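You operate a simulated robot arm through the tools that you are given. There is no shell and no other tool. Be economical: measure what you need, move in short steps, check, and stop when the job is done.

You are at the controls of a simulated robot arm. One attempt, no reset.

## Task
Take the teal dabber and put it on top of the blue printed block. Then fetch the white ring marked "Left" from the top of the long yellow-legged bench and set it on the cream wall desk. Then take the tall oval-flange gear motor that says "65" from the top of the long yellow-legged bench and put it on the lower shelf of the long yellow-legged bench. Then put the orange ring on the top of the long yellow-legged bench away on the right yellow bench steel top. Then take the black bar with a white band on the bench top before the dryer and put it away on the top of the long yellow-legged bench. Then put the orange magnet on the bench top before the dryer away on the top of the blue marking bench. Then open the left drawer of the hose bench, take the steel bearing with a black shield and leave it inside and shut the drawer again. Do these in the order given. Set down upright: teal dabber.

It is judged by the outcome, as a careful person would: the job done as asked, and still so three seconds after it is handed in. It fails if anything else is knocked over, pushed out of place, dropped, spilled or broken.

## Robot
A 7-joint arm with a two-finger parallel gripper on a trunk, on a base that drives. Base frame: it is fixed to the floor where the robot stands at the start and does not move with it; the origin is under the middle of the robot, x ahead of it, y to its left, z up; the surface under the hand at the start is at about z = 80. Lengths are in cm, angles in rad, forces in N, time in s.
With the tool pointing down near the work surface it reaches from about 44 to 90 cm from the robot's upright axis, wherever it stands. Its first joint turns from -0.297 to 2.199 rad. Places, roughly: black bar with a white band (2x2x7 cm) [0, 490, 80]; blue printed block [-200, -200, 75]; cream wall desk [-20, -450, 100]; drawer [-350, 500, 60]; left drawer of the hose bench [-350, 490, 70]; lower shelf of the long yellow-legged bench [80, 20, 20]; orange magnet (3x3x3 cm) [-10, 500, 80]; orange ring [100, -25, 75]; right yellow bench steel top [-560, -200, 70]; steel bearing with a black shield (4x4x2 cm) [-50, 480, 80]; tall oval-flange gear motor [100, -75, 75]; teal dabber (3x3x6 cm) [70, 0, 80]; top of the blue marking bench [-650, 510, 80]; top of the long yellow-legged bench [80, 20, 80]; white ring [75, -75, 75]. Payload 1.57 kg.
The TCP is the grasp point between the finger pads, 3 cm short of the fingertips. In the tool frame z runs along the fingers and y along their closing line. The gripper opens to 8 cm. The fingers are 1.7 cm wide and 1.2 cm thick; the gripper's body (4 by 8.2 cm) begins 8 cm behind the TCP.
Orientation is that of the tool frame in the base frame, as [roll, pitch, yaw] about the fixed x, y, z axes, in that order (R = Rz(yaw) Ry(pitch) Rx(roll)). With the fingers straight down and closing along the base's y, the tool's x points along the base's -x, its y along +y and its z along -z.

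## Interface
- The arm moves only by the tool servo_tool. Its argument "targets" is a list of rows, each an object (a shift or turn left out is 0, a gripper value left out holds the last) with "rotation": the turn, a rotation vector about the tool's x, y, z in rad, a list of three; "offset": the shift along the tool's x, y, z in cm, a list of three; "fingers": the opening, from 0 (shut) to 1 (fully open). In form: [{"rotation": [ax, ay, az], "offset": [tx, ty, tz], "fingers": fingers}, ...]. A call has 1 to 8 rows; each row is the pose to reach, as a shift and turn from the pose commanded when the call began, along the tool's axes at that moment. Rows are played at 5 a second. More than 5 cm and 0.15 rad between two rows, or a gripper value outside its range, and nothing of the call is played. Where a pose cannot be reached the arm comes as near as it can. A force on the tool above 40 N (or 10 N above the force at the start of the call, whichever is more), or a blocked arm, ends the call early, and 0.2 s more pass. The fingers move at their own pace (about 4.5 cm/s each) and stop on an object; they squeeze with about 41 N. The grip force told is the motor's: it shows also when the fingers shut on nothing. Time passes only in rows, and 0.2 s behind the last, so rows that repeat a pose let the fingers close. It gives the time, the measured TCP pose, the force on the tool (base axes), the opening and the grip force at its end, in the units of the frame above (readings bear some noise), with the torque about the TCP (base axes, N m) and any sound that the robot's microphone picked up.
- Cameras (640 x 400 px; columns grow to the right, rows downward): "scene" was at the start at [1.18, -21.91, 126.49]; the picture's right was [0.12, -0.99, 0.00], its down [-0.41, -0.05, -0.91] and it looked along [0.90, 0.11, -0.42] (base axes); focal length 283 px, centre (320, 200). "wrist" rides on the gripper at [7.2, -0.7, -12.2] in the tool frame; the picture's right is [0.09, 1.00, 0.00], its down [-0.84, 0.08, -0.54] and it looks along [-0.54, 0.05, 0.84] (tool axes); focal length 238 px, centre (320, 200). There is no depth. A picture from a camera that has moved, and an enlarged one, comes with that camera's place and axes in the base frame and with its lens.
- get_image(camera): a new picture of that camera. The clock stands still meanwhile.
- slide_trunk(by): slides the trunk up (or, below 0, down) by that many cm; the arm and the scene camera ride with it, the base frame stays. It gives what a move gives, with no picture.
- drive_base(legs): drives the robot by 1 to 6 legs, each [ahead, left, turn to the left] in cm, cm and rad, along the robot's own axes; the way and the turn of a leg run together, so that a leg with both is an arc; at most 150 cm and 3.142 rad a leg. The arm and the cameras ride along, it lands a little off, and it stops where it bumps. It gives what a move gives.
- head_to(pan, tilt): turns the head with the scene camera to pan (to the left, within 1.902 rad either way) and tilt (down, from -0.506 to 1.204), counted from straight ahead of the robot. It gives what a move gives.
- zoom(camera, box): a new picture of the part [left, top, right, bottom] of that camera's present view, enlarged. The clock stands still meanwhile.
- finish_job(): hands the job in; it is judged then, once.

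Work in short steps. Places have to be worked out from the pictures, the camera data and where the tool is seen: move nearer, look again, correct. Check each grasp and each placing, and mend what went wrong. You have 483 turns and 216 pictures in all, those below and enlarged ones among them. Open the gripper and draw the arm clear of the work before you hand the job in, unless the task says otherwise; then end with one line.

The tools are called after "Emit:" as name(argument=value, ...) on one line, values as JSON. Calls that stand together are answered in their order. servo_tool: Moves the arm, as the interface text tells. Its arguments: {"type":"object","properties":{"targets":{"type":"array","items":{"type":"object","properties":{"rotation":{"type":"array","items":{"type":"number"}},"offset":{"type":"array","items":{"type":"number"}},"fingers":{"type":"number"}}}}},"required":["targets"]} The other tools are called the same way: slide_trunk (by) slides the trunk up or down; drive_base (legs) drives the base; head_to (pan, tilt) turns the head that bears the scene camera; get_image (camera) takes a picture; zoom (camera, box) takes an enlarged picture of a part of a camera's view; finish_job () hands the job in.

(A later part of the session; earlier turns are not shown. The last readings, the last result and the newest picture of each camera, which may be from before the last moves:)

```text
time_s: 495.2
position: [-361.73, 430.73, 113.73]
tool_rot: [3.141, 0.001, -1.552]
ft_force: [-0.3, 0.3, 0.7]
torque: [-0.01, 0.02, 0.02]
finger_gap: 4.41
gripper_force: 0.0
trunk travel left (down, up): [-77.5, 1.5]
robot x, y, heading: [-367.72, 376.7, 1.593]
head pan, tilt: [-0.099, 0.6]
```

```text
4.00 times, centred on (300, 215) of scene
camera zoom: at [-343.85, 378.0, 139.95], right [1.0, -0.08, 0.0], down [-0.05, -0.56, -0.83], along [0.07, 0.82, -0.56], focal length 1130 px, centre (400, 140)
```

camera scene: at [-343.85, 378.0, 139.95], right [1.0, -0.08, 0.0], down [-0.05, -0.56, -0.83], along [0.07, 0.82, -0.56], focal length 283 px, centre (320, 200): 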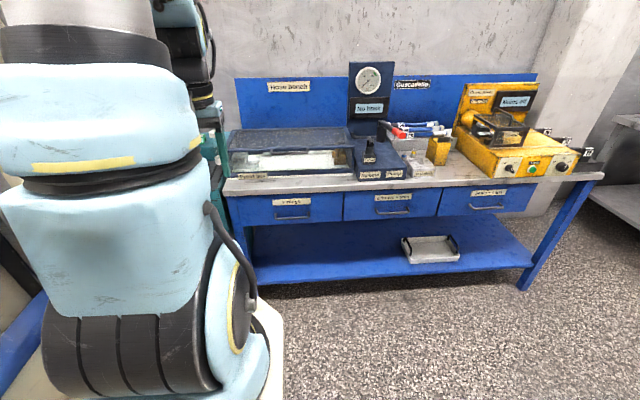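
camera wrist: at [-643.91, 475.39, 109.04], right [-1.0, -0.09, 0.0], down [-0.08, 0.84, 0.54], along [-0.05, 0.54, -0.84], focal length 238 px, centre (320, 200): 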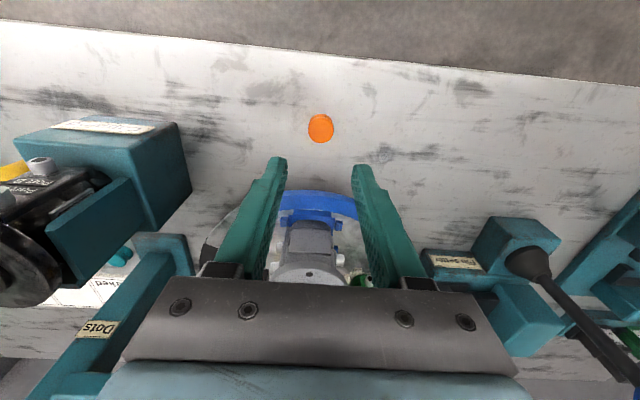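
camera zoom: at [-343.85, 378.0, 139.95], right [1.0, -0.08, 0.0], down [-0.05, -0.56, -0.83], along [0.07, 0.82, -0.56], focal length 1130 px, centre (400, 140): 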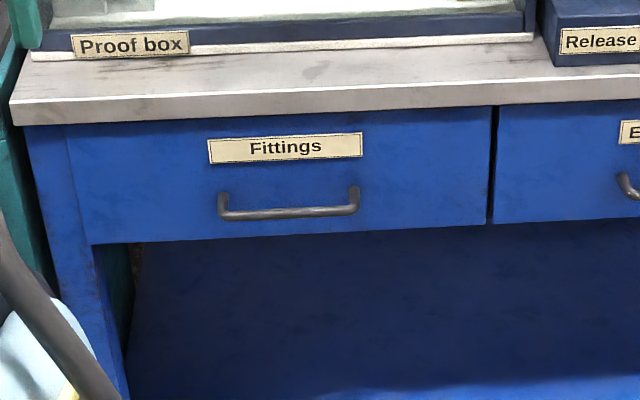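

The left drawer is labelled "Fittings". Its handle bar is about 15 cm long, near (-347.5, 469.7, z≈69), and stands about 4 cm out. I'll grip the bar with the tool yawed 90° and tilted forward, so I turn the tool in free space first.

Emit:
servo_tool(targets=[{"rotation": [0, 0, 0.14]}, {"rotation": [0, 0, 0.28]}, {"rotation": [0, 0, 0.42]}, {"rotation": [0, 0, 0.56]}, {"rotation": [0, 0, 0.7]}, {"rotation": [0, 0, 0.84]}])

Emit:
servo_tool(targets=[{"rotation": [0, 0, 0.14]}, {"rotation": [0, 0, 0.28]}, {"rotation": [0, 0, 0.42]}, {"rotation": [0, 0, 0.56]}, {"rotation": [0, 0, 0.7]}, {"rotation": [0, 0, 0.71]}])

Emit:
slide_trunk(by=-30)

```text
time_s: 496.6
position: [-361.71, 430.69, 113.83]
tool_rot: [3.139, 0.003, -2.397]
ft_force: [0.2, -0.4, -1.1]
torque: [-0.02, 0.04, -0.02]
finger_gap: 4.39
gripper_force: 0.0
trunk travel left (down, up): [-77.5, 1.5]
robot x, y, heading: [-368.1, 376.77, 1.59]
head pan, tilt: [-0.099, 0.6]
```

```text
time_s: 498.0
position: [-361.71, 430.69, 113.68]
tool_rot: [3.139, -0.003, -3.104]
ft_force: [0.4, 0.3, 0.5]
torque: [-0.06, 0.01, -0.02]
finger_gap: 4.39
gripper_force: 0.0
trunk travel left (down, up): [-77.5, 1.5]
robot x, y, heading: [-367.81, 376.65, 1.59]
head pan, tilt: [-0.099, 0.6]
```

```text
time_s: 501.0
position: [-361.69, 430.67, 83.75]
tool_rot: [3.141, 0.0, -3.104]
ft_force: [-0.2, 0.2, -0.1]
torque: [0.03, 0.01, -0.04]
finger_gap: 4.39
gripper_force: 0.0
trunk travel left (down, up): [-47.5, 31.5]
robot x, y, heading: [-367.81, 376.65, 1.591]
head pan, tilt: [-0.099, 0.6]
```

The tool is yawed. Now I tilt it forward by about 1.1 rad in steps.

Emit:
servo_tool(targets=[{"rotation": [-0.14, 0, 0.01]}, {"rotation": [-0.28, 0, 0.02]}, {"rotation": [-0.42, 0, 0.03]}, {"rotation": [-0.56, 0, 0.03]}, {"rotation": [-0.7, 0, 0.03]}, {"rotation": [-0.84, 0, 0.03]}, {"rotation": [-0.98, 0, 0.03]}, {"rotation": [-1.1, 0, 0.03]}])

Emit:
get_image(camera="wrist")

Emit:
get_image(camera="scene")

```text
time_s: 503.0
position: [-374.02, 435.84, 90.45]
tool_rot: [1.982, -0.11, -2.907]
ft_force: [-1.0, 0.0, -0.1]
torque: [0.01, -0.01, -0.04]
finger_gap: 4.4
gripper_force: 0.0
out of reach, approached as far as the arm can: row 5, 6, 7, 8
trunk travel left (down, up): [-47.5, 31.5]
robot x, y, heading: [-367.91, 376.49, 1.589]
head pan, tilt: [-0.099, 0.6]
stopped in row 8: the arm was blocked; the commanded pose is now the measured one
```

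```text
89 pictures are left
camera wrist: at [-377.95, 423.03, 95.32], right [-0.08, 0.39, 0.92], down [0.95, -0.25, 0.19], along [0.31, 0.89, -0.35], focal length 238 px, centre (320, 200)
```

wrist: 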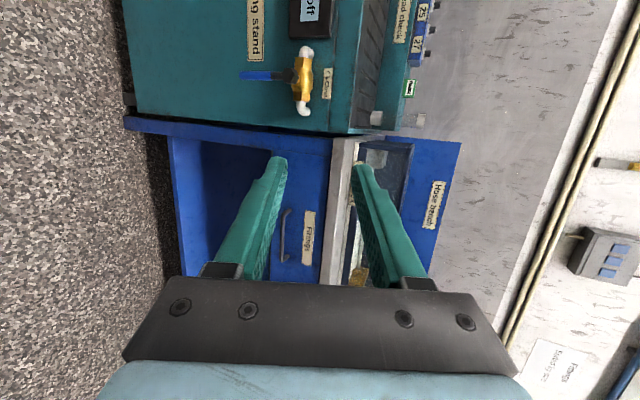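

```text
88 pictures are left
camera scene: at [-342.48, 377.75, 109.3], right [1.0, -0.08, -0.01], down [-0.06, -0.56, -0.83], along [0.06, 0.82, -0.56], focal length 283 px, centre (320, 200)
```

scene: 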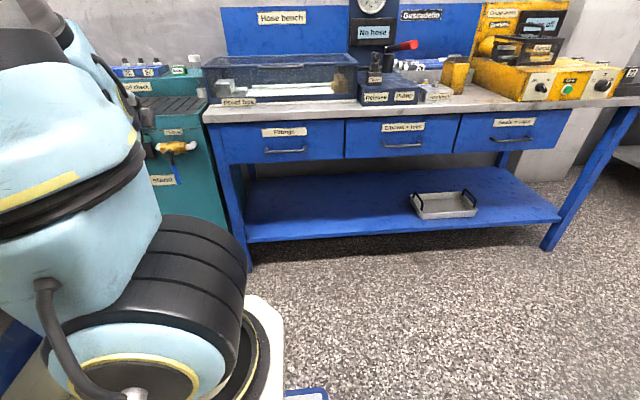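

The arm hit a limit on the way but is roughly at the wanted tilt. The handle should lie a bit left of the robot's axis, so I shift the base 35 cm to the right and then correct the tool's pose while extending forward.

Emit:
drive_base(legs=[[0, -35, -0.02]])

Emit:
servo_tool(targets=[{"rotation": [0.01, -0.06, 0], "offset": [-3.4, 0.4, 2.7]}, {"rotation": [0.02, -0.13, 0], "offset": [-6.8, 0.8, 5.4]}, {"rotation": [0.03, -0.2, 0], "offset": [-9.0, 1.5, 8.9]}, {"rotation": [0.0435, -0.256, 0], "offset": [-9.0, 2.0, 12]}, {"rotation": [0.0435, -0.256, 0], "offset": [-9.0, 2.0, 12]}])

Emit:
get_image(camera="wrist")

```text
time_s: 505.3
position: [-336.97, 435.99, 90.53]
tool_rot: [1.981, -0.107, -2.926]
ft_force: [-0.8, -0.7, 0.7]
torque: [0.02, -0.01, 0.02]
finger_gap: 4.41
gripper_force: 0.0
trunk travel left (down, up): [-47.5, 31.5]
robot x, y, heading: [-332.18, 377.15, 1.565]
head pan, tilt: [-0.099, 0.6]
```

```text
time_s: 506.7
position: [-332.05, 441.07, 88.87]
tool_rot: [2.101, -0.012, 3.126]
ft_force: [1.5, -1.5, 4.8]
torque: [-0.31, 0.05, 0.03]
finger_gap: 4.41
gripper_force: 0.0
out of reach, approached as far as the arm can: row 3, 4, 5
trunk travel left (down, up): [-47.5, 31.5]
robot x, y, heading: [-332.16, 377.27, 1.566]
head pan, tilt: [-0.099, 0.6]
stopped in row 5: the arm was blocked; the commanded pose is now the measured one
```

```text
87 pictures are left
camera wrist: at [-339.5, 430.3, 94.41], right [-0.07, 0.5, 0.86], down [0.83, -0.44, 0.33], along [0.55, 0.74, -0.39], focal length 238 px, centre (320, 200)
```

wrist: 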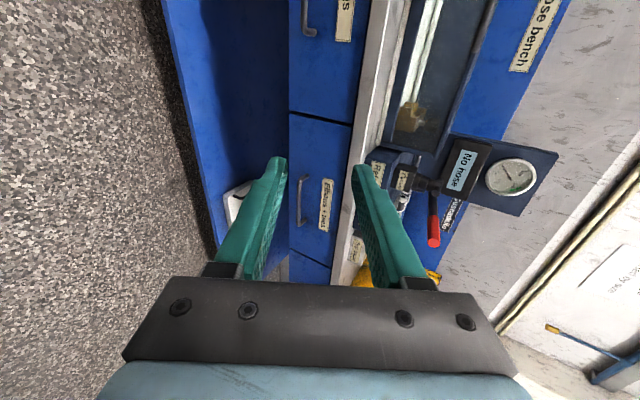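

The orientation is right now, but the arm is folded near its limit. I extend forward and left, where it has more room.

Emit:
servo_tool(targets=[{"offset": [2, 1.3, 2.3]}, {"offset": [4, 2.6, 4.6]}, {"offset": [6, 4, 6.9]}])

```text
time_s: 507.7
position: [-333.31, 447.64, 91.3]
tool_rot: [2.098, -0.03, 3.082]
ft_force: [0.3, 0.6, 0.0]
torque: [0.0, -0.01, -0.05]
finger_gap: 4.38
gripper_force: 0.1
out of reach, approached as far as the arm can: row 2, 3
trunk travel left (down, up): [-47.5, 31.5]
robot x, y, heading: [-332.23, 376.89, 1.566]
head pan, tilt: [-0.099, 0.6]
stopped in row 3: the arm was blocked; the commanded pose is now the measured one
```

This yaw leaves the arm against a joint limit. A simpler way is to keep the normal yaw, close the fingers, and hook them over the bar with a 0.6 rad tilt. I back the base off a little and undo the tilt.

Emit:
drive_base(legs=[[-15, 0, 0]])

Emit:
servo_tool(targets=[{"rotation": [0.13, 0, 0]}, {"rotation": [0.26, 0, 0]}, {"rotation": [0.39, 0, 0]}, {"rotation": [0.52, 0, 0]}, {"rotation": [0.65, 0, 0]}, {"rotation": [0.78, 0, 0]}, {"rotation": [0.91, 0, 0]}, {"rotation": [1.04, 0, 0]}])

Emit:
servo_tool(targets=[{"rotation": [0, 0, -0.14]}, {"rotation": [0, 0, -0.28]}, {"rotation": [0, 0, -0.42]}, {"rotation": [0, 0, -0.56]}, {"rotation": [0, 0, -0.7]}, {"rotation": [0, 0, -0.84]}])

```text
time_s: 509.1
position: [-333.45, 432.77, 91.4]
tool_rot: [2.1, -0.028, 3.085]
ft_force: [-0.8, -0.1, -0.3]
torque: [0.0, -0.04, 0.0]
finger_gap: 4.39
gripper_force: 0.0
trunk travel left (down, up): [-47.5, 31.5]
robot x, y, heading: [-332.26, 361.89, 1.57]
head pan, tilt: [-0.099, 0.6]
```

```text
time_s: 510.9
position: [-333.15, 421.15, 91.7]
tool_rot: [2.767, 0.06, 3.062]
ft_force: [-0.8, -0.2, -0.2]
torque: [-0.01, 0.0, 0.02]
finger_gap: 4.42
gripper_force: 0.1
out of reach, approached as far as the arm can: row 2, 3, 4, 5, 6, 7, 8
trunk travel left (down, up): [-47.5, 31.5]
robot x, y, heading: [-332.23, 361.7, 1.561]
head pan, tilt: [-0.099, 0.6]
```

```text
time_s: 512.3
position: [-333.48, 421.2, 91.42]
tool_rot: [2.929, 0.321, -2.403]
ft_force: [0.4, 0.4, -0.3]
torque: [-0.02, 0.0, 0.0]
finger_gap: 4.38
gripper_force: 0.0
trunk travel left (down, up): [-47.5, 31.5]
robot x, y, heading: [-332.16, 362.21, 1.57]
head pan, tilt: [-0.099, 0.6]
```

I go directly to the wanted pose: normal yaw, tilted 0.6 rad forward, fingers closed.

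Emit:
servo_tool(targets=[{"rotation": [-0.028, -0.03, -0.128], "fingers": 0}, {"rotation": [-0.056, -0.06, -0.256]}, {"rotation": [-0.085, -0.09, -0.384]}, {"rotation": [-0.113, -0.12, -0.512]}, {"rotation": [-0.141, -0.15, -0.64]}, {"rotation": [-0.1696, -0.1808, -0.7677]}, {"rotation": [-0.1696, -0.1808, -0.7677]}])

Emit:
get_image(camera="wrist")

```text
time_s: 513.9
position: [-333.42, 421.22, 91.32]
tool_rot: [3.139, 0.599, -1.575]
ft_force: [-0.5, 0.6, -0.3]
torque: [-0.03, 0.01, 0.0]
finger_gap: 0.01
gripper_force: 21.7
trunk travel left (down, up): [-47.5, 31.5]
robot x, y, heading: [-332.0, 361.86, 1.563]
head pan, tilt: [-0.099, 0.6]
```

```text
86 pictures are left
camera wrist: at [-332.87, 408.34, 97.21], right [-1.0, -0.07, -0.05], down [-0.07, 0.39, 0.92], along [-0.05, 0.92, -0.39], focal length 238 px, centre (320, 200)
```

wrist: 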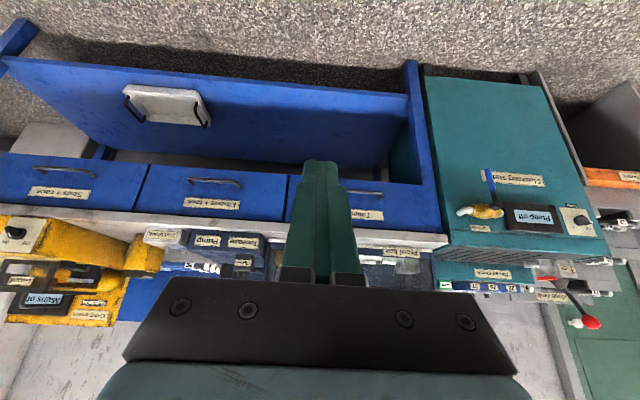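

A good view. I shift the hand right and down to see the whole "Fittings" handle and measure it.

Emit:
servo_tool(targets=[{"offset": [2, -2, 3]}, {"offset": [4, -4, 6]}, {"offset": [6.8, -6, 9.9]}, {"offset": [6.8, -8, 9.9]}, {"offset": [6.8, -8, 9.9]}])

Emit:
get_image(camera="wrist")

Emit:
zoom(camera="wrist", box=[340, 160, 460, 240])

```text
refused: row 3 steps farther than a row can; nothing moved
```

```text
85 pictures are left
camera wrist: at [-332.87, 408.34, 97.21], right [-1.0, -0.07, -0.05], down [-0.07, 0.39, 0.92], along [-0.05, 0.92, -0.39], focal length 238 px, centre (320, 200)
```

wrist: 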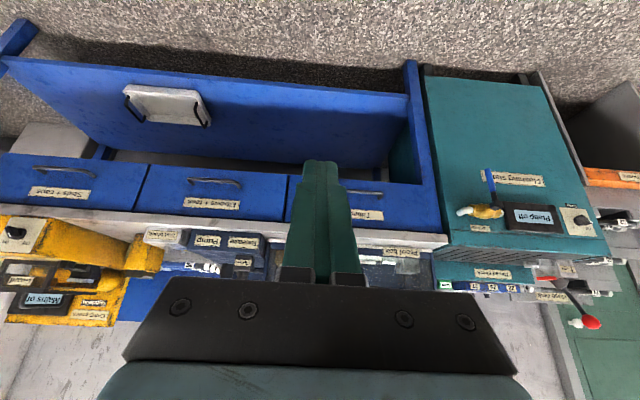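

```text
5.00 times, centred on (400, 200) of wrist
camera zoom: at [-332.87, 408.34, 97.21], right [-1.0, -0.07, -0.05], down [-0.07, 0.39, 0.92], along [-0.05, 0.92, -0.39], focal length 1192 px, centre (-80, 200)
```

zoom: 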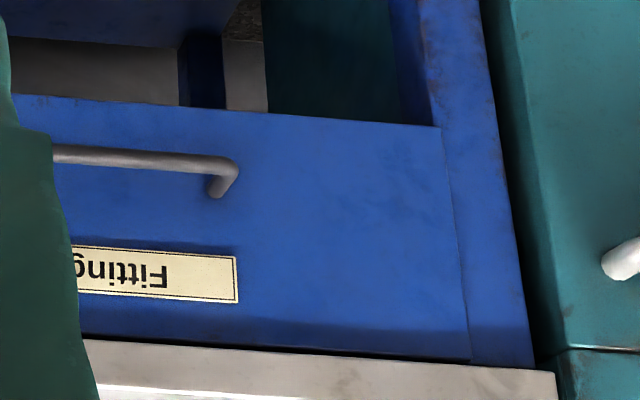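

I redo the move with shorter rows.

Emit:
servo_tool(targets=[{"offset": [1.7, -2, 2.5]}, {"offset": [3.4, -4, 5]}, {"offset": [5.1, -6, 7.5]}, {"offset": [6.8, -8, 9.9]}, {"offset": [6.8, -8, 9.9]}])

Emit:
zoom(camera="wrist", box=[340, 160, 500, 260])

```text
time_s: 515.1
position: [-325.06, 420.92, 80.26]
tool_rot: [3.099, 0.615, -1.598]
ft_force: [0.5, -0.7, 0.2]
torque: [-0.05, 0.0, 0.03]
finger_gap: 0.0
gripper_force: 21.6
trunk travel left (down, up): [-47.5, 31.5]
robot x, y, heading: [-332.31, 362.3, 1.567]
head pan, tilt: [-0.099, 0.6]
```

```text
4.00 times, centred on (420, 210) of wrist
camera zoom: at [-324.3, 407.91, 85.81], right [-1.0, -0.07, -0.02], down [-0.04, 0.37, 0.93], along [-0.06, 0.93, -0.37], focal length 953 px, centre (-80, 160)
```

zoom: 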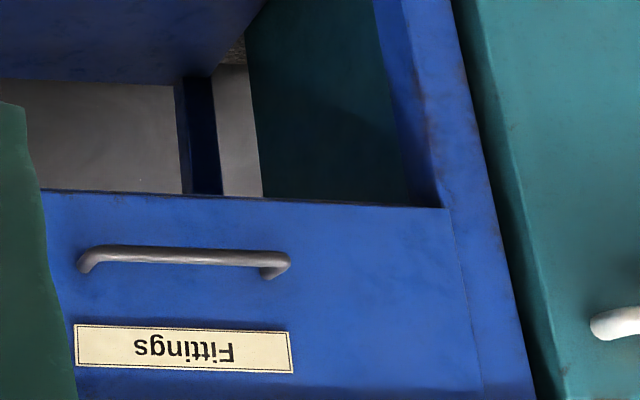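

The handle bar is at x -354 to -340, y≈470.5, z≈67.0, with the drawer face about 5 cm behind. I drive closer, then go to a pre-hook point above and in front of the bar.

Emit:
drive_base(legs=[[23, 8, 0.003]])

Emit:
servo_tool(targets=[{"rotation": [0.027, 0.016, -0.0215], "offset": [-2, 2, 1]}, {"rotation": [0.027, 0.016, -0.0215], "offset": [-4, 4, 2.5]}, {"rotation": [0.027, 0.016, -0.0215], "offset": [-6, 6, 4]}, {"rotation": [0.027, 0.016, -0.0215], "offset": [-6, 6, 4]}])

```text
time_s: 516.9
position: [-333.55, 444.77, 79.93]
tool_rot: [3.103, 0.61, -1.591]
ft_force: [0.4, -0.5, -0.1]
torque: [-0.01, -0.01, -0.01]
finger_gap: 0.0
gripper_force: 21.5
trunk travel left (down, up): [-47.5, 31.5]
robot x, y, heading: [-340.38, 385.72, 1.569]
head pan, tilt: [-0.099, 0.6]
```

```text
time_s: 517.9
position: [-337.38, 448.96, 82.05]
tool_rot: [3.118, 0.596, -1.58]
ft_force: [-0.6, 0.1, 0.3]
torque: [0.01, -0.03, 0.02]
finger_gap: 0.0
gripper_force: 21.7
out of reach, approached as far as the arm can: row 2, 3, 4
trunk travel left (down, up): [-47.5, 31.5]
robot x, y, heading: [-340.49, 385.55, 1.568]
head pan, tilt: [-0.099, 0.6]
```

The arm seems stuck in an awkward configuration from the earlier contortion. I lower the trunk 15 cm, so the same point sits higher and farther out for the arm, and try moving forward.

Emit:
slide_trunk(by=20)

Emit:
servo_tool(targets=[{"offset": [1.2, 2, 4]}, {"offset": [2.4, 4, 8]}, {"offset": [3.6, 6, 12]}, {"offset": [5, 8, 16]}])

Emit:
get_image(camera="scene")

```text
time_s: 520.1
position: [-338.16, 448.56, 101.8]
tool_rot: [-3.138, 0.589, -1.558]
ft_force: [-0.1, 0.5, 0.3]
torque: [0.01, -0.03, 0.02]
finger_gap: 0.0
gripper_force: 22.3
trunk travel left (down, up): [-67.5, 11.5]
robot x, y, heading: [-339.96, 385.91, 1.573]
head pan, tilt: [-0.099, 0.6]
```

```text
time_s: 521.1
position: [-341.0, 446.68, 100.12]
tool_rot: [3.13, 0.594, -1.593]
ft_force: [0.3, -0.2, 0.0]
torque: [-0.01, 0.06, 0.05]
finger_gap: 0.02
gripper_force: 21.4
out of reach, approached as far as the arm can: row 1, 2, 3, 4
trunk travel left (down, up): [-67.5, 11.5]
robot x, y, heading: [-340.45, 385.81, 1.568]
head pan, tilt: [-0.099, 0.6]
```

```text
82 pictures are left
camera scene: at [-315.3, 387.01, 129.74], right [1.0, -0.1, -0.01], down [-0.06, -0.57, -0.82], along [0.08, 0.82, -0.57], focal length 283 px, centre (320, 200)
```

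scene: 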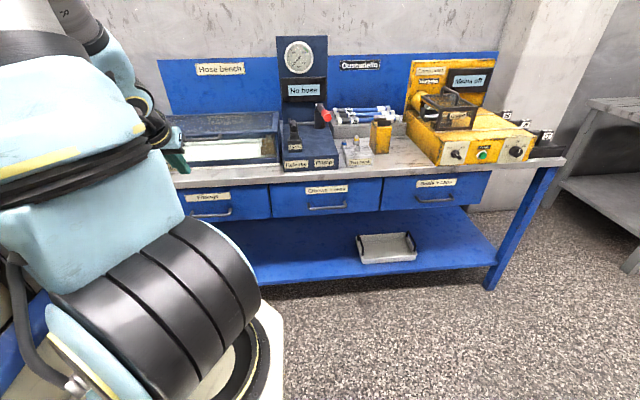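

The elbow has swung out to the side. I return the tool to straight down and see whether the arm recovers.

Emit:
servo_tool(targets=[{"rotation": [0, 0.12, 0], "offset": [0, 0, -2]}, {"rotation": [0, 0.24, 0], "offset": [0, 0, -4]}, {"rotation": [0, 0.36, 0], "offset": [0, 0, -6]}, {"rotation": [0, 0.48, 0], "offset": [0, 0, -8]}, {"rotation": [0, 0.595, 0], "offset": [0, 0, -10]}, {"rotation": [0, 0.595, 0], "offset": [0, 0, -10]}])

Emit:
get_image(camera="scene")

```text
time_s: 522.7
position: [-324.12, 443.42, 109.12]
tool_rot: [3.124, 0.012, -2.028]
ft_force: [-0.1, 0.7, 0.1]
torque: [-0.01, 0.04, -0.02]
finger_gap: 0.0
gripper_force: 21.1
out of reach, approached as far as the arm can: row 1, 2, 3, 4, 5
trunk travel left (down, up): [-67.5, 11.5]
robot x, y, heading: [-340.22, 385.84, 1.57]
head pan, tilt: [-0.099, 0.6]
stopped in row 6: the arm was blocked; the commanded pose is now the measured one
```

```text
81 pictures are left
camera scene: at [-316.34, 386.59, 129.93], right [1.0, -0.1, 0.0], down [-0.06, -0.56, -0.82], along [0.08, 0.82, -0.57], focal length 283 px, centre (320, 200)
```

scene: 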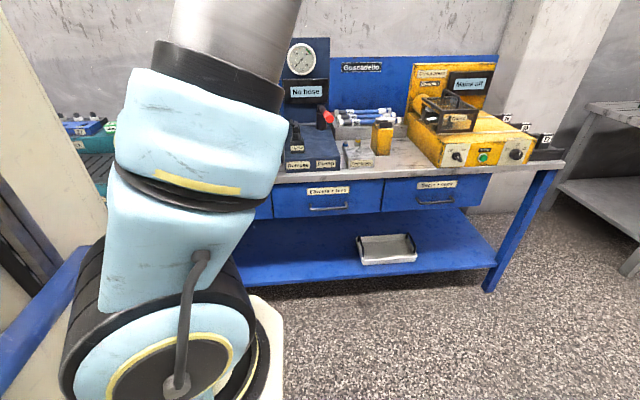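

Now the arm leans to the right with the tool yawed off. I move the tool back toward the centre line while undoing the yaw error.

Emit:
servo_tool(targets=[{"rotation": [0, 0, -0.1], "offset": [2, 3, 0]}, {"rotation": [0, 0, -0.2], "offset": [4, 6, 0]}, {"rotation": [0, 0, -0.3], "offset": [6, 9, 0]}, {"rotation": [0, 0, -0.4], "offset": [8, 12, 0]}, {"rotation": [0, 0, -0.457], "offset": [8, 15, 0]}, {"rotation": [0, 0, -0.457], "offset": [8, 15, 0]}])

Emit:
get_image(camera="scene")

```text
time_s: 524.1
position: [-341.29, 442.73, 109.25]
tool_rot: [3.131, 0.017, -1.568]
ft_force: [0.0, -0.5, -0.6]
torque: [-0.02, -0.02, 0.0]
finger_gap: 0.01
gripper_force: 21.3
trunk travel left (down, up): [-67.5, 11.5]
robot x, y, heading: [-340.45, 385.67, 1.571]
head pan, tilt: [-0.099, 0.6]
```

```text
80 pictures are left
camera scene: at [-316.38, 386.6, 129.94], right [1.0, -0.1, 0.0], down [-0.06, -0.56, -0.83], along [0.08, 0.82, -0.56], focal length 283 px, centre (320, 200)
```

scene: 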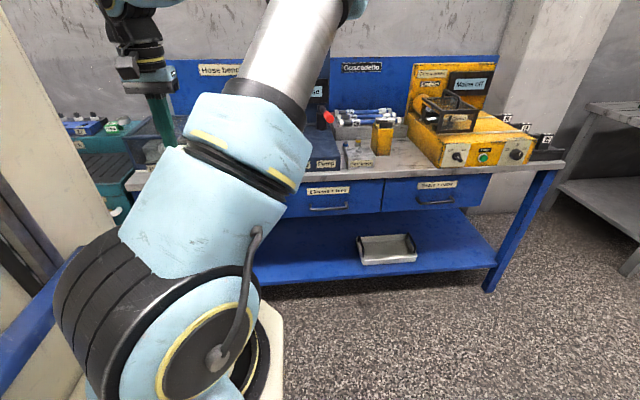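

The elbow is out to the right. I back the base away from the bench and stretch the arm out forward and left to straighten it.

Emit:
drive_base(legs=[[-50, 0, 0]])

Emit:
servo_tool(targets=[{"offset": [-4.5, 1, 1.5]}, {"offset": [-9, 2, 3]}, {"offset": [-13.5, 3, 4.5]}, {"offset": [-18, 4, 6]}, {"offset": [-22.5, 5, 7.5]}, {"offset": [-27, 6, 9]}, {"offset": [-31, 8, 11]}, {"offset": [-34, 10, 13]}])

Emit:
get_image(camera="scene")

```text
time_s: 527.0
position: [-341.11, 392.79, 109.28]
tool_rot: [3.13, 0.018, -1.567]
ft_force: [-0.4, -0.9, -0.5]
torque: [-0.02, -0.01, 0.0]
finger_gap: 0.01
gripper_force: 21.8
trunk travel left (down, up): [-67.5, 11.5]
robot x, y, heading: [-340.16, 335.84, 1.571]
head pan, tilt: [-0.099, 0.6]
```

```text
time_s: 528.9
position: [-349.79, 423.69, 97.59]
tool_rot: [3.134, 0.016, -1.565]
ft_force: [0.0, -0.6, -0.3]
torque: [-0.04, 0.0, 0.01]
finger_gap: 0.0
gripper_force: 21.3
out of reach, approached as far as the arm can: row 8
trunk travel left (down, up): [-67.5, 11.5]
robot x, y, heading: [-340.22, 335.62, 1.574]
head pan, tilt: [-0.099, 0.6]
```

```text
79 pictures are left
camera scene: at [-316.25, 336.49, 129.94], right [1.0, -0.1, 0.0], down [-0.05, -0.56, -0.83], along [0.08, 0.82, -0.56], focal length 283 px, centre (320, 200)
```

scene: 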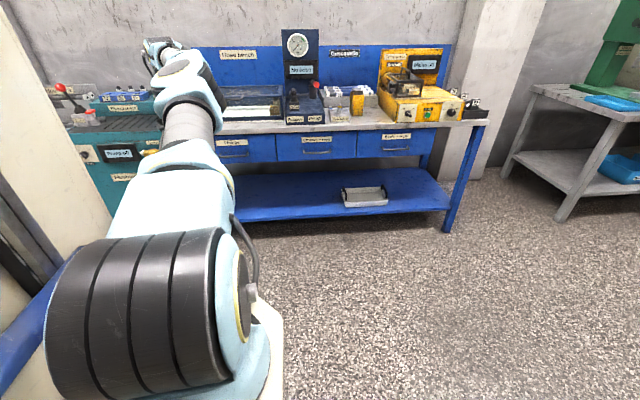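

The arm is straight again. I draw it back to about 72 cm ahead and tilt forward by 0.6 rad from there.

Emit:
servo_tool(targets=[{"offset": [4, 0, -2]}, {"offset": [8, 0, -4]}, {"offset": [12, 0, -6]}, {"offset": [15, 0, -6]}])

Emit:
servo_tool(targets=[{"rotation": [0, -0.13, 0]}, {"rotation": [0, -0.26, 0]}, {"rotation": [0, -0.39, 0]}, {"rotation": [0, -0.52, 0]}, {"rotation": [0, -0.61, 0]}, {"rotation": [0, -0.61, 0]}])

Emit:
get_image(camera="scene")

```text
time_s: 529.9
position: [-349.82, 408.53, 103.45]
tool_rot: [3.13, 0.017, -1.569]
ft_force: [-0.4, 1.0, -1.1]
torque: [-0.01, -0.04, -0.02]
finger_gap: 0.0
gripper_force: 21.7
trunk travel left (down, up): [-67.5, 11.5]
robot x, y, heading: [-340.46, 335.89, 1.574]
head pan, tilt: [-0.099, 0.6]
```

```text
time_s: 531.2
position: [-349.69, 408.48, 103.43]
tool_rot: [3.129, 0.627, -1.576]
ft_force: [0.4, 0.2, 0.2]
torque: [0.0, 0.0, 0.0]
finger_gap: 0.0
gripper_force: 21.2
trunk travel left (down, up): [-67.5, 11.5]
robot x, y, heading: [-340.2, 335.59, 1.569]
head pan, tilt: [-0.099, 0.6]
```

```text
78 pictures are left
camera scene: at [-316.26, 336.5, 129.94], right [1.0, -0.1, 0.0], down [-0.05, -0.56, -0.83], along [0.08, 0.82, -0.56], focal length 283 px, centre (320, 200)
```

scene: 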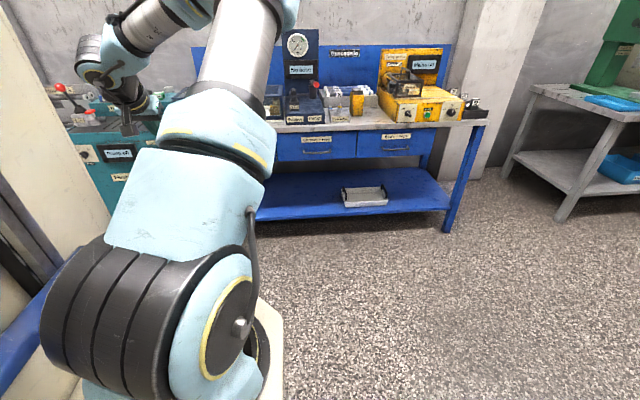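

The tilt is achieved with the arm in a workable shape. I lower the trunk 28 cm and drive up until the tips are about 12 cm short of the pre-hook point.

Emit:
slide_trunk(by=-28)

Emit:
drive_base(legs=[[46, -2.5, 0]])

Emit:
get_image(camera="wrist")

```text
time_s: 534.1
position: [-349.75, 408.56, 75.42]
tool_rot: [3.131, 0.627, -1.575]
ft_force: [-0.2, -0.5, 0.4]
torque: [0.02, 0.01, 0.01]
finger_gap: 0.0
gripper_force: 21.7
trunk travel left (down, up): [-39.5, 39.5]
robot x, y, heading: [-340.01, 335.46, 1.575]
head pan, tilt: [-0.099, 0.6]
```

```text
time_s: 536.9
position: [-347.61, 455.25, 75.45]
tool_rot: [3.129, 0.626, -1.574]
ft_force: [0.0, -0.7, -0.6]
torque: [-0.02, 0.04, -0.02]
finger_gap: 0.0
gripper_force: 21.6
trunk travel left (down, up): [-39.5, 39.5]
robot x, y, heading: [-337.82, 382.59, 1.575]
head pan, tilt: [-0.099, 0.6]
```

```text
77 pictures are left
camera wrist: at [-346.94, 442.3, 80.9], right [-1.0, -0.08, -0.04], down [-0.07, 0.36, 0.93], along [-0.06, 0.93, -0.36], focal length 238 px, centre (320, 200)
```

wrist: 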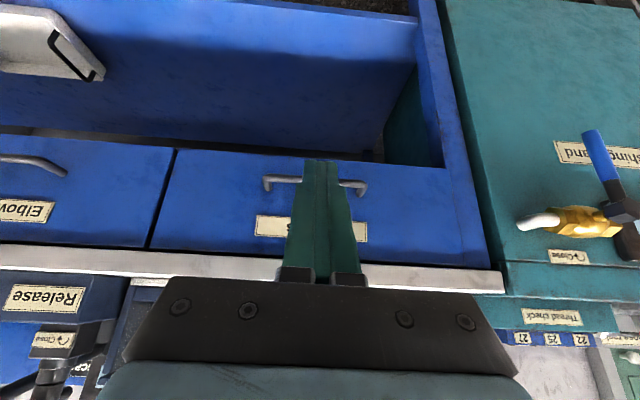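

I lower the trunk 13 cm here for a level view, which fixes the bar's height directly.

Emit:
slide_trunk(by=-13)

Emit:
get_image(camera="wrist")

```text
time_s: 538.5
position: [-347.66, 455.22, 62.4]
tool_rot: [3.13, 0.628, -1.573]
ft_force: [1.0, -0.6, -0.6]
torque: [0.01, 0.03, 0.01]
finger_gap: 0.0
gripper_force: 21.2
trunk travel left (down, up): [-26.5, 52.5]
robot x, y, heading: [-337.6, 382.32, 1.573]
head pan, tilt: [-0.099, 0.6]
```

```text
76 pictures are left
camera wrist: at [-346.94, 442.3, 67.91], right [-1.0, -0.08, -0.04], down [-0.07, 0.36, 0.93], along [-0.06, 0.93, -0.36], focal length 238 px, centre (320, 200)
```

wrist: 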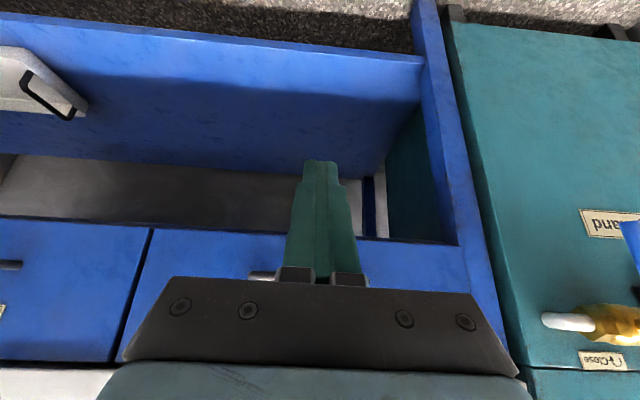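

The level view gives the bar at y≈473.6, z≈66.3, centre x≈-348. I raise the trunk back and drive forward to the pre-hook point.

Emit:
slide_trunk(by=13)

Emit:
drive_base(legs=[[14, 0, 0]])

Emit:
get_image(camera="wrist")

```text
time_s: 540.0
position: [-347.79, 455.25, 75.57]
tool_rot: [3.129, 0.628, -1.574]
ft_force: [0.4, -0.4, -0.7]
torque: [0.03, 0.01, 0.0]
finger_gap: 0.0
gripper_force: 21.3
trunk travel left (down, up): [-39.5, 39.5]
robot x, y, heading: [-337.35, 382.63, 1.574]
head pan, tilt: [-0.099, 0.6]
```

```text
time_s: 541.4
position: [-347.53, 469.86, 75.44]
tool_rot: [3.129, 0.627, -1.574]
ft_force: [0.0, -0.4, -0.2]
torque: [0.0, 0.0, 0.0]
finger_gap: 0.0
gripper_force: 21.6
trunk travel left (down, up): [-39.5, 39.5]
robot x, y, heading: [-338.09, 396.98, 1.578]
head pan, tilt: [-0.099, 0.6]
```

```text
75 pictures are left
camera wrist: at [-346.98, 456.79, 80.9], right [-1.0, -0.08, -0.04], down [-0.07, 0.36, 0.93], along [-0.06, 0.93, -0.36], focal length 238 px, centre (320, 200)
```

wrist: 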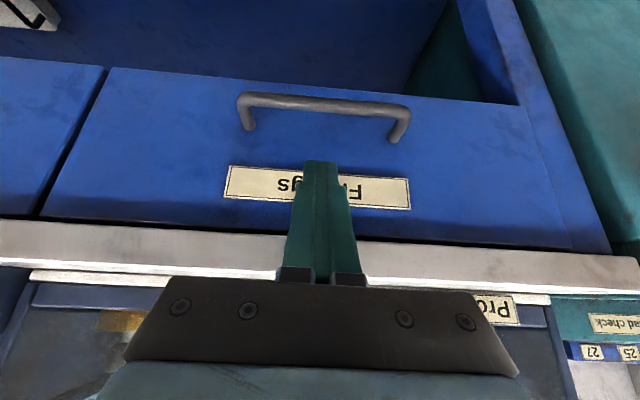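

At closer range the bar is at y≈472.0 with the drawer face at about 476. I slide the closed fingertips down behind the bar.

Emit:
servo_tool(targets=[{"offset": [0, 0, 2.5]}, {"offset": [0.6, 0, 4.5]}, {"offset": [1.2, 0, 6.2]}, {"offset": [1.7, 0, 7.5]}, {"offset": [1.7, 0, 7.5]}])

Emit:
get_image(camera="wrist")

```text
time_s: 542.6
position: [-347.79, 472.79, 68.32]
tool_rot: [3.129, 0.625, -1.573]
ft_force: [0.2, -0.1, 4.0]
torque: [0.01, -0.02, -0.02]
finger_gap: 0.0
gripper_force: 21.2
trunk travel left (down, up): [-39.5, 39.5]
robot x, y, heading: [-337.93, 397.17, 1.572]
head pan, tilt: [-0.099, 0.6]
```

```text
74 pictures are left
camera wrist: at [-347.08, 459.83, 73.73], right [-1.0, -0.08, -0.04], down [-0.07, 0.36, 0.93], along [-0.06, 0.93, -0.36], focal length 238 px, centre (320, 200)
```

wrist: 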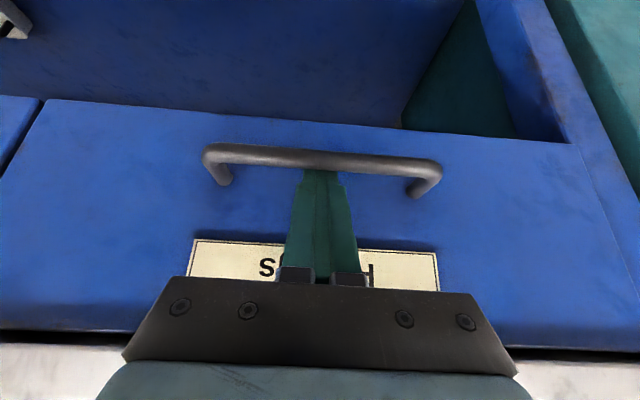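

The tips are behind the bar. I push in a touch deeper and pull back 3 cm to test the hook.

Emit:
servo_tool(targets=[{"offset": [-0.2, 0, 0.7]}, {"offset": [0.7, 0, 0.1]}, {"offset": [1.5, 0, -0.5]}, {"offset": [2.3, 0, -1.1]}])

Emit:
get_image(camera="wrist")

```text
time_s: 543.6
position: [-347.89, 470.25, 67.81]
tool_rot: [3.13, 0.628, -1.572]
ft_force: [0.0, -0.1, 0.3]
torque: [-0.02, 0.01, -0.01]
finger_gap: 0.01
gripper_force: 21.3
trunk travel left (down, up): [-39.5, 39.5]
robot x, y, heading: [-337.8, 396.92, 1.576]
head pan, tilt: [-0.099, 0.6]
```

```text
73 pictures are left
camera wrist: at [-347.1, 457.29, 73.36], right [-1.0, -0.08, -0.04], down [-0.07, 0.36, 0.93], along [-0.06, 0.93, -0.36], focal length 238 px, centre (320, 200)
```

wrist: 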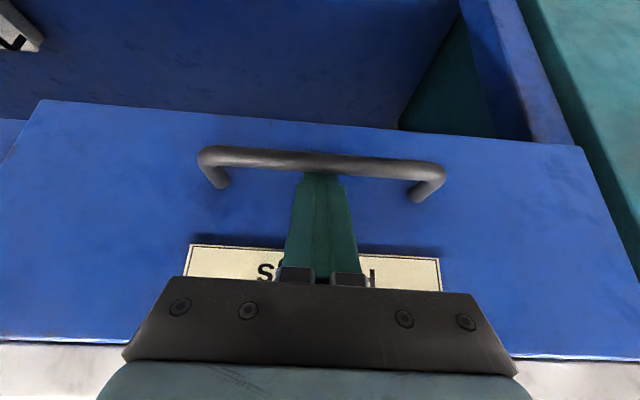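

The drawer follows. I drive the base straight back 20 cm to open it.

Emit:
drive_base(legs=[[-20, 0, 0]])

Emit:
get_image(camera="wrist")

Emit:
get_image(camera="scene")

```text
time_s: 545.2
position: [-347.65, 449.99, 67.77]
tool_rot: [3.128, 0.628, -1.575]
ft_force: [-0.6, -0.3, -0.7]
torque: [0.0, -0.01, 0.02]
finger_gap: 0.02
gripper_force: 21.1
trunk travel left (down, up): [-39.5, 39.5]
robot x, y, heading: [-337.62, 376.63, 1.577]
head pan, tilt: [-0.099, 0.6]
```

```text
72 pictures are left
camera wrist: at [-346.94, 437.01, 73.38], right [-1.0, -0.08, -0.04], down [-0.07, 0.36, 0.93], along [-0.06, 0.93, -0.36], focal length 238 px, centre (320, 200)
```

wrist: 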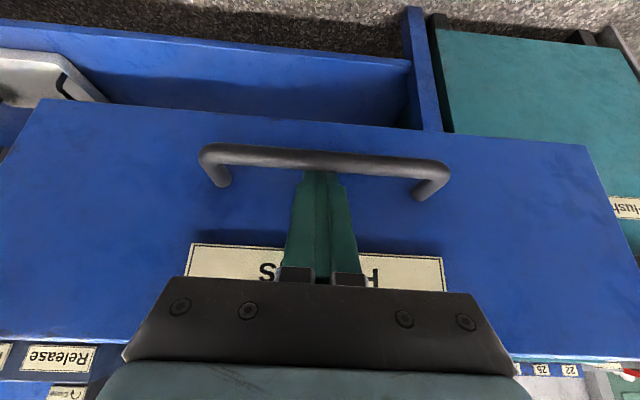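

```text
71 pictures are left
camera scene: at [-313.94, 377.52, 101.94], right [1.0, -0.1, 0.0], down [-0.05, -0.56, -0.83], along [0.08, 0.82, -0.56], focal length 283 px, centre (320, 200)
```

scene: 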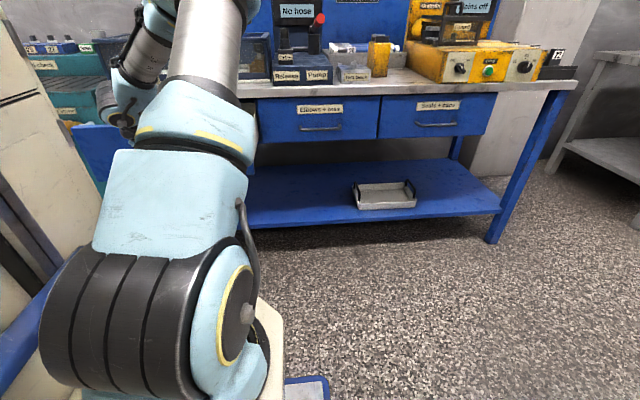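

The drawer is open about 22 cm. I withdraw the fingers along the tool axis, back off, and raise the trunk.

Emit:
servo_tool(targets=[{"offset": [-0.2, 0, -0.5]}, {"offset": [-0.2, 0, -4]}, {"offset": [-0.2, 0, -8.5]}, {"offset": [-0.2, 0, -13]}])

Emit:
drive_base(legs=[[-30, 0, 0]])

Emit:
get_image(camera="wrist")

```text
time_s: 546.2
position: [-347.64, 442.4, 78.47]
tool_rot: [3.129, 0.626, -1.577]
ft_force: [-0.1, 0.1, -0.3]
torque: [0.03, 0.0, -0.01]
finger_gap: 0.0
gripper_force: 21.5
trunk travel left (down, up): [-39.5, 39.5]
robot x, y, heading: [-337.92, 376.96, 1.571]
head pan, tilt: [-0.099, 0.6]
```

```text
time_s: 548.2
position: [-347.6, 412.38, 78.49]
tool_rot: [3.13, 0.627, -1.57]
ft_force: [0.6, -0.3, 0.3]
torque: [0.03, 0.02, -0.02]
finger_gap: 0.0
gripper_force: 21.4
trunk travel left (down, up): [-39.5, 39.5]
robot x, y, heading: [-337.23, 346.74, 1.577]
head pan, tilt: [-0.099, 0.6]
```

```text
70 pictures are left
camera wrist: at [-346.95, 399.44, 84.02], right [-1.0, -0.08, -0.04], down [-0.07, 0.36, 0.93], along [-0.06, 0.93, -0.36], focal length 238 px, centre (320, 200)
```

wrist: 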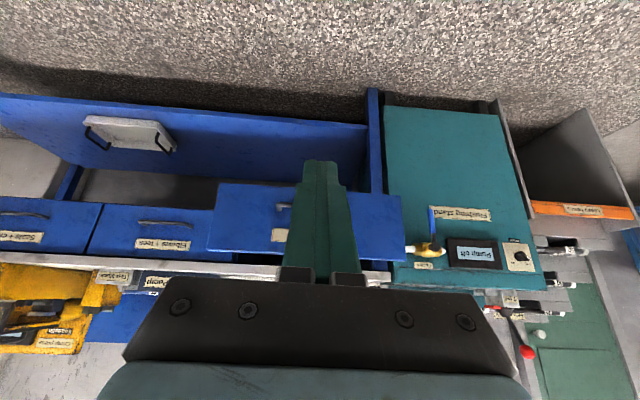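

The drawer stays open. I raise the trunk, extend slightly, and bring the tool straight down for fetching the bearing.

Emit:
slide_trunk(by=38)

Emit:
servo_tool(targets=[{"offset": [-3.2, 0, 2.3]}, {"offset": [-6.4, 0, 4.6]}])

Emit:
servo_tool(targets=[{"rotation": [0, 0.13, 0]}, {"rotation": [0, 0.26, 0]}, {"rotation": [0, 0.39, 0]}, {"rotation": [0, 0.52, 0]}, {"rotation": [0, 0.627, 0]}, {"rotation": [0, 0.627, 0]}])

Emit:
get_image(camera="scene")

```text
time_s: 551.9
position: [-347.67, 412.46, 116.42]
tool_rot: [3.128, 0.629, -1.571]
ft_force: [-0.5, 0.5, 0.3]
torque: [-0.02, -0.03, -0.03]
finger_gap: 0.0
gripper_force: 21.3
trunk travel left (down, up): [-77.5, 1.5]
robot x, y, heading: [-337.52, 346.76, 1.579]
head pan, tilt: [-0.099, 0.6]
```

```text
time_s: 552.5
position: [-347.58, 420.55, 116.53]
tool_rot: [3.13, 0.626, -1.571]
ft_force: [0.2, 0.5, 0.6]
torque: [0.03, 0.0, -0.04]
finger_gap: 0.0
gripper_force: 21.2
trunk travel left (down, up): [-77.5, 1.5]
robot x, y, heading: [-337.77, 346.57, 1.582]
head pan, tilt: [-0.099, 0.6]
```

```text
time_s: 553.9
position: [-347.75, 420.26, 116.59]
tool_rot: [3.132, -0.002, -1.564]
ft_force: [0.5, 0.1, 0.0]
torque: [-0.04, 0.02, 0.0]
finger_gap: 0.0
gripper_force: 20.7
trunk travel left (down, up): [-77.5, 1.5]
robot x, y, heading: [-337.32, 346.17, 1.574]
head pan, tilt: [-0.099, 0.6]
```

```text
69 pictures are left
camera scene: at [-313.78, 347.63, 139.94], right [1.0, -0.09, 0.0], down [-0.05, -0.56, -0.83], along [0.08, 0.82, -0.56], focal length 283 px, centre (320, 200)
```

scene: 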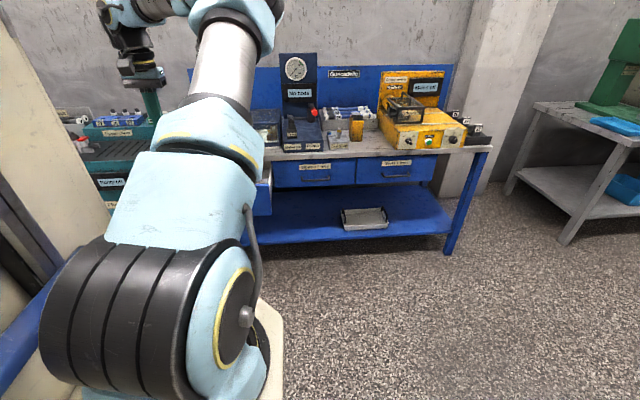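

Ready. I move ahead a bit, then sidestep east to the dryer bench where the steel bearing lies.

Emit:
drive_base(legs=[[22, 0, 0], [0, -148, 0], [0, -148, 0]])

Emit:
drive_base(legs=[[35, 0, -0.01]])

Emit:
get_image(camera="wrist")

```text
time_s: 569.3
position: [-52.65, 439.95, 116.6]
tool_rot: [3.132, 0.002, -1.597]
ft_force: [-0.1, -0.2, 0.2]
torque: [0.0, 0.02, 0.0]
finger_gap: 0.0
gripper_force: 21.1
trunk travel left (down, up): [-77.5, 1.5]
robot x, y, heading: [-44.94, 366.04, 1.544]
head pan, tilt: [-0.099, 0.6]
```

```text
time_s: 571.6
position: [-50.49, 475.39, 116.63]
tool_rot: [3.132, 0.0, -1.61]
ft_force: [0.1, -0.2, -0.1]
torque: [-0.01, 0.03, -0.02]
finger_gap: 0.0
gripper_force: 21.3
trunk travel left (down, up): [-77.5, 1.5]
robot x, y, heading: [-43.87, 401.28, 1.53]
head pan, tilt: [-0.099, 0.6]
```

```text
68 pictures are left
camera wrist: at [-50.01, 468.09, 128.59], right [-1.0, -0.05, 0.01], down [-0.04, 0.84, 0.54], along [-0.04, 0.54, -0.84], focal length 238 px, centre (320, 200)
```

wrist: 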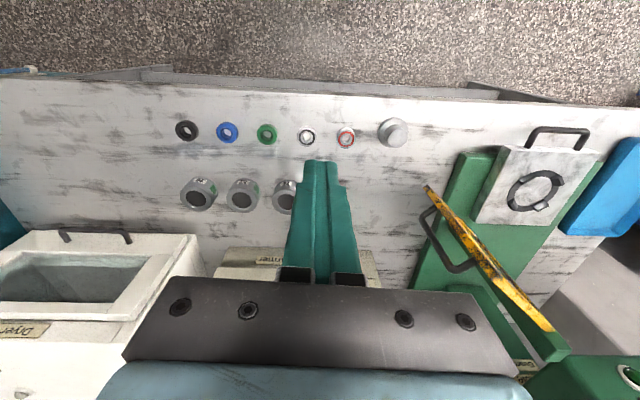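

I zoom in to identify the black-shield bearing.

Emit:
zoom(camera="wrist", box=[160, 100, 420, 220])

```text
2.46 times, centred on (290, 160) of wrist
camera zoom: at [-50.01, 468.09, 128.59], right [-1.0, -0.05, 0.01], down [-0.04, 0.84, 0.54], along [-0.04, 0.54, -0.84], focal length 587 px, centre (394, 298)
```

zoom: 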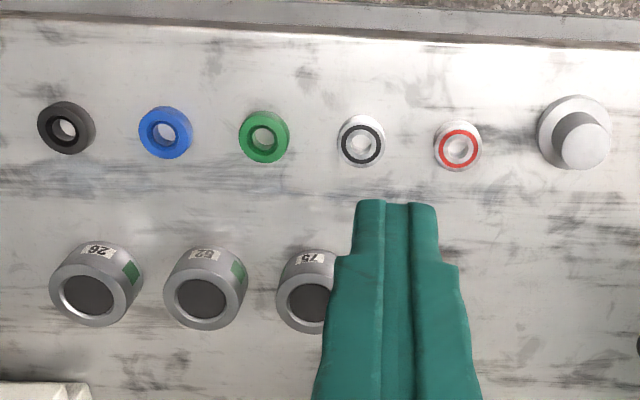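

The steel bearing with the black shield is at (-48.7, 483.4). I open the fingers to 6 cm and move above it.

Emit:
servo_tool(targets=[{"offset": [-4, -0.7, 1], "fingers": 0.75}, {"offset": [-8, -1.5, 3]}, {"offset": [-8, -1.5, 8]}, {"offset": [-8, -1.5, 13]}, {"offset": [-8, -1.5, 18]}, {"offset": [-8, -1.5, 22]}, {"offset": [-8, -1.5, 22]}])

Emit:
get_image(camera="wrist")

```text
time_s: 573.2
position: [-48.82, 483.35, 94.35]
tool_rot: [3.132, -0.002, -1.612]
ft_force: [0.4, -0.3, 0.4]
torque: [-0.03, 0.0, -0.02]
finger_gap: 5.99
gripper_force: 0.0
trunk travel left (down, up): [-77.5, 1.5]
robot x, y, heading: [-44.16, 401.31, 1.529]
head pan, tilt: [-0.099, 0.6]
```

```text
66 pictures are left
camera wrist: at [-48.39, 476.14, 106.3], right [-1.0, -0.05, 0.01], down [-0.04, 0.84, 0.54], along [-0.04, 0.54, -0.84], focal length 238 px, centre (320, 200)
```

wrist: 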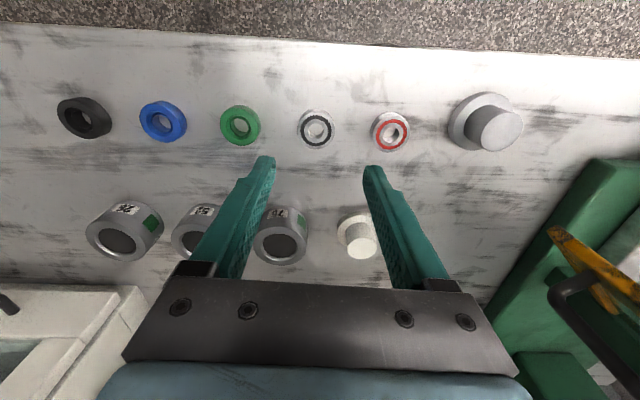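

Centred. I lower to z≈83.2 and close on the bearing.

Emit:
servo_tool(targets=[{"offset": [0, -0.1, 4]}, {"offset": [0, -0.1, 8]}, {"offset": [0, -0.1, 11.1]}, {"offset": [0, -0.1, 11.1], "fingers": 0}, {"offset": [0, -0.1, 11.1]}, {"offset": [0, -0.1, 11.1]}, {"offset": [0, -0.1, 11.1]}])

Emit:
zoom(camera="wrist", box=[220, 100, 420, 240])

```text
time_s: 574.8
position: [-48.62, 483.39, 83.42]
tool_rot: [3.131, 0.0, -1.61]
ft_force: [0.4, 0.0, -0.3]
torque: [-0.02, 0.0, -0.02]
finger_gap: 3.87
gripper_force: 38.4
trunk travel left (down, up): [-77.5, 1.5]
robot x, y, heading: [-44.18, 401.21, 1.528]
head pan, tilt: [-0.099, 0.6]
```

```text
2.86 times, centred on (320, 170) of wrist
camera zoom: at [-48.2, 476.06, 95.43], right [-1.0, -0.05, 0.01], down [-0.04, 0.84, 0.54], along [-0.04, 0.54, -0.84], focal length 681 px, centre (320, 286)
```

zoom: 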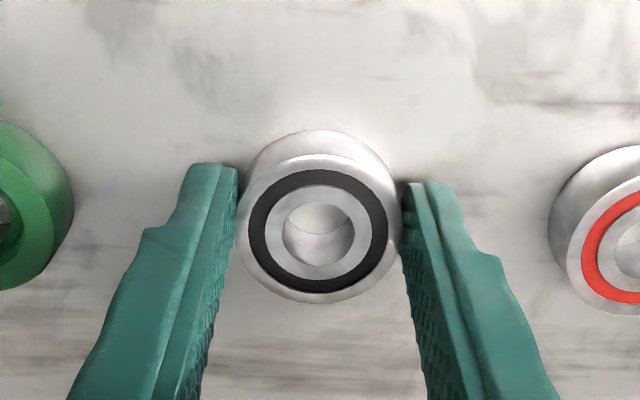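

The bearing is gripped (3.87). I lift straight up and check that the grip holds.

Emit:
servo_tool(targets=[{"offset": [0, 0, -4]}, {"offset": [0, 0, -9]}, {"offset": [0, 0, -14]}, {"offset": [0, 0, -19]}, {"offset": [0, 0, -24]}, {"offset": [0, 0, -29]}, {"offset": [4, 0, -31]}, {"offset": [8, 0, -31]}])

Emit:
drive_base(legs=[[-35, 0, 0.04]])

Emit:
drive_base(legs=[[0, 100, 0]])

```text
time_s: 576.6
position: [-48.72, 475.21, 114.36]
tool_rot: [3.131, 0.002, -1.61]
ft_force: [-0.3, -0.5, -1.5]
torque: [-0.03, -0.05, 0.0]
finger_gap: 3.84
gripper_force: 41.5
trunk travel left (down, up): [-77.5, 1.5]
robot x, y, heading: [-43.68, 401.28, 1.527]
head pan, tilt: [-0.099, 0.6]
```

```text
time_s: 578.9
position: [-52.55, 439.23, 114.4]
tool_rot: [3.132, -0.001, -1.567]
ft_force: [0.4, 0.0, -1.4]
torque: [-0.03, 0.01, 0.03]
finger_gap: 3.86
gripper_force: 41.2
trunk travel left (down, up): [-77.5, 1.5]
robot x, y, heading: [-44.45, 365.77, 1.576]
head pan, tilt: [-0.099, 0.6]
```

```text
time_s: 584.1
position: [-152.05, 438.86, 114.34]
tool_rot: [3.132, -0.001, -1.567]
ft_force: [0.6, 0.3, -0.8]
torque: [0.01, -0.03, 0.0]
finger_gap: 3.84
gripper_force: 40.8
trunk travel left (down, up): [-77.5, 1.5]
robot x, y, heading: [-144.01, 365.77, 1.572]
head pan, tilt: [-0.099, 0.6]
```

The grip is steady. I continue west to the open drawer.

Emit:
drive_base(legs=[[0, 100, 0]])

Emit:
drive_base(legs=[[0, 96, 0]])

Emit:
get_image(camera="wrist")

```text
time_s: 589.3
position: [-252.28, 438.6, 114.36]
tool_rot: [3.131, -0.001, -1.566]
ft_force: [-0.6, 0.0, -1.0]
torque: [-0.01, 0.01, 0.03]
finger_gap: 3.82
gripper_force: 40.8
trunk travel left (down, up): [-77.5, 1.5]
robot x, y, heading: [-244.28, 365.13, 1.572]
head pan, tilt: [-0.099, 0.6]
```

```text
time_s: 594.3
position: [-347.13, 439.75, 114.3]
tool_rot: [3.132, 0.0, -1.594]
ft_force: [0.5, -0.1, -1.9]
torque: [0.03, 0.0, -0.03]
finger_gap: 3.85
gripper_force: 41.0
trunk travel left (down, up): [-77.5, 1.5]
robot x, y, heading: [-341.34, 365.95, 1.548]
head pan, tilt: [-0.099, 0.6]
```

```text
64 pictures are left
camera wrist: at [-346.66, 432.52, 126.41], right [-1.0, -0.07, 0.01], down [-0.05, 0.84, 0.54], along [-0.05, 0.54, -0.84], focal length 238 px, centre (320, 200)
```

wrist: 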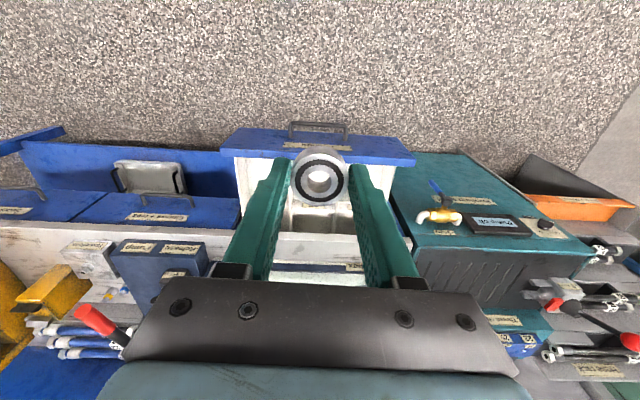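

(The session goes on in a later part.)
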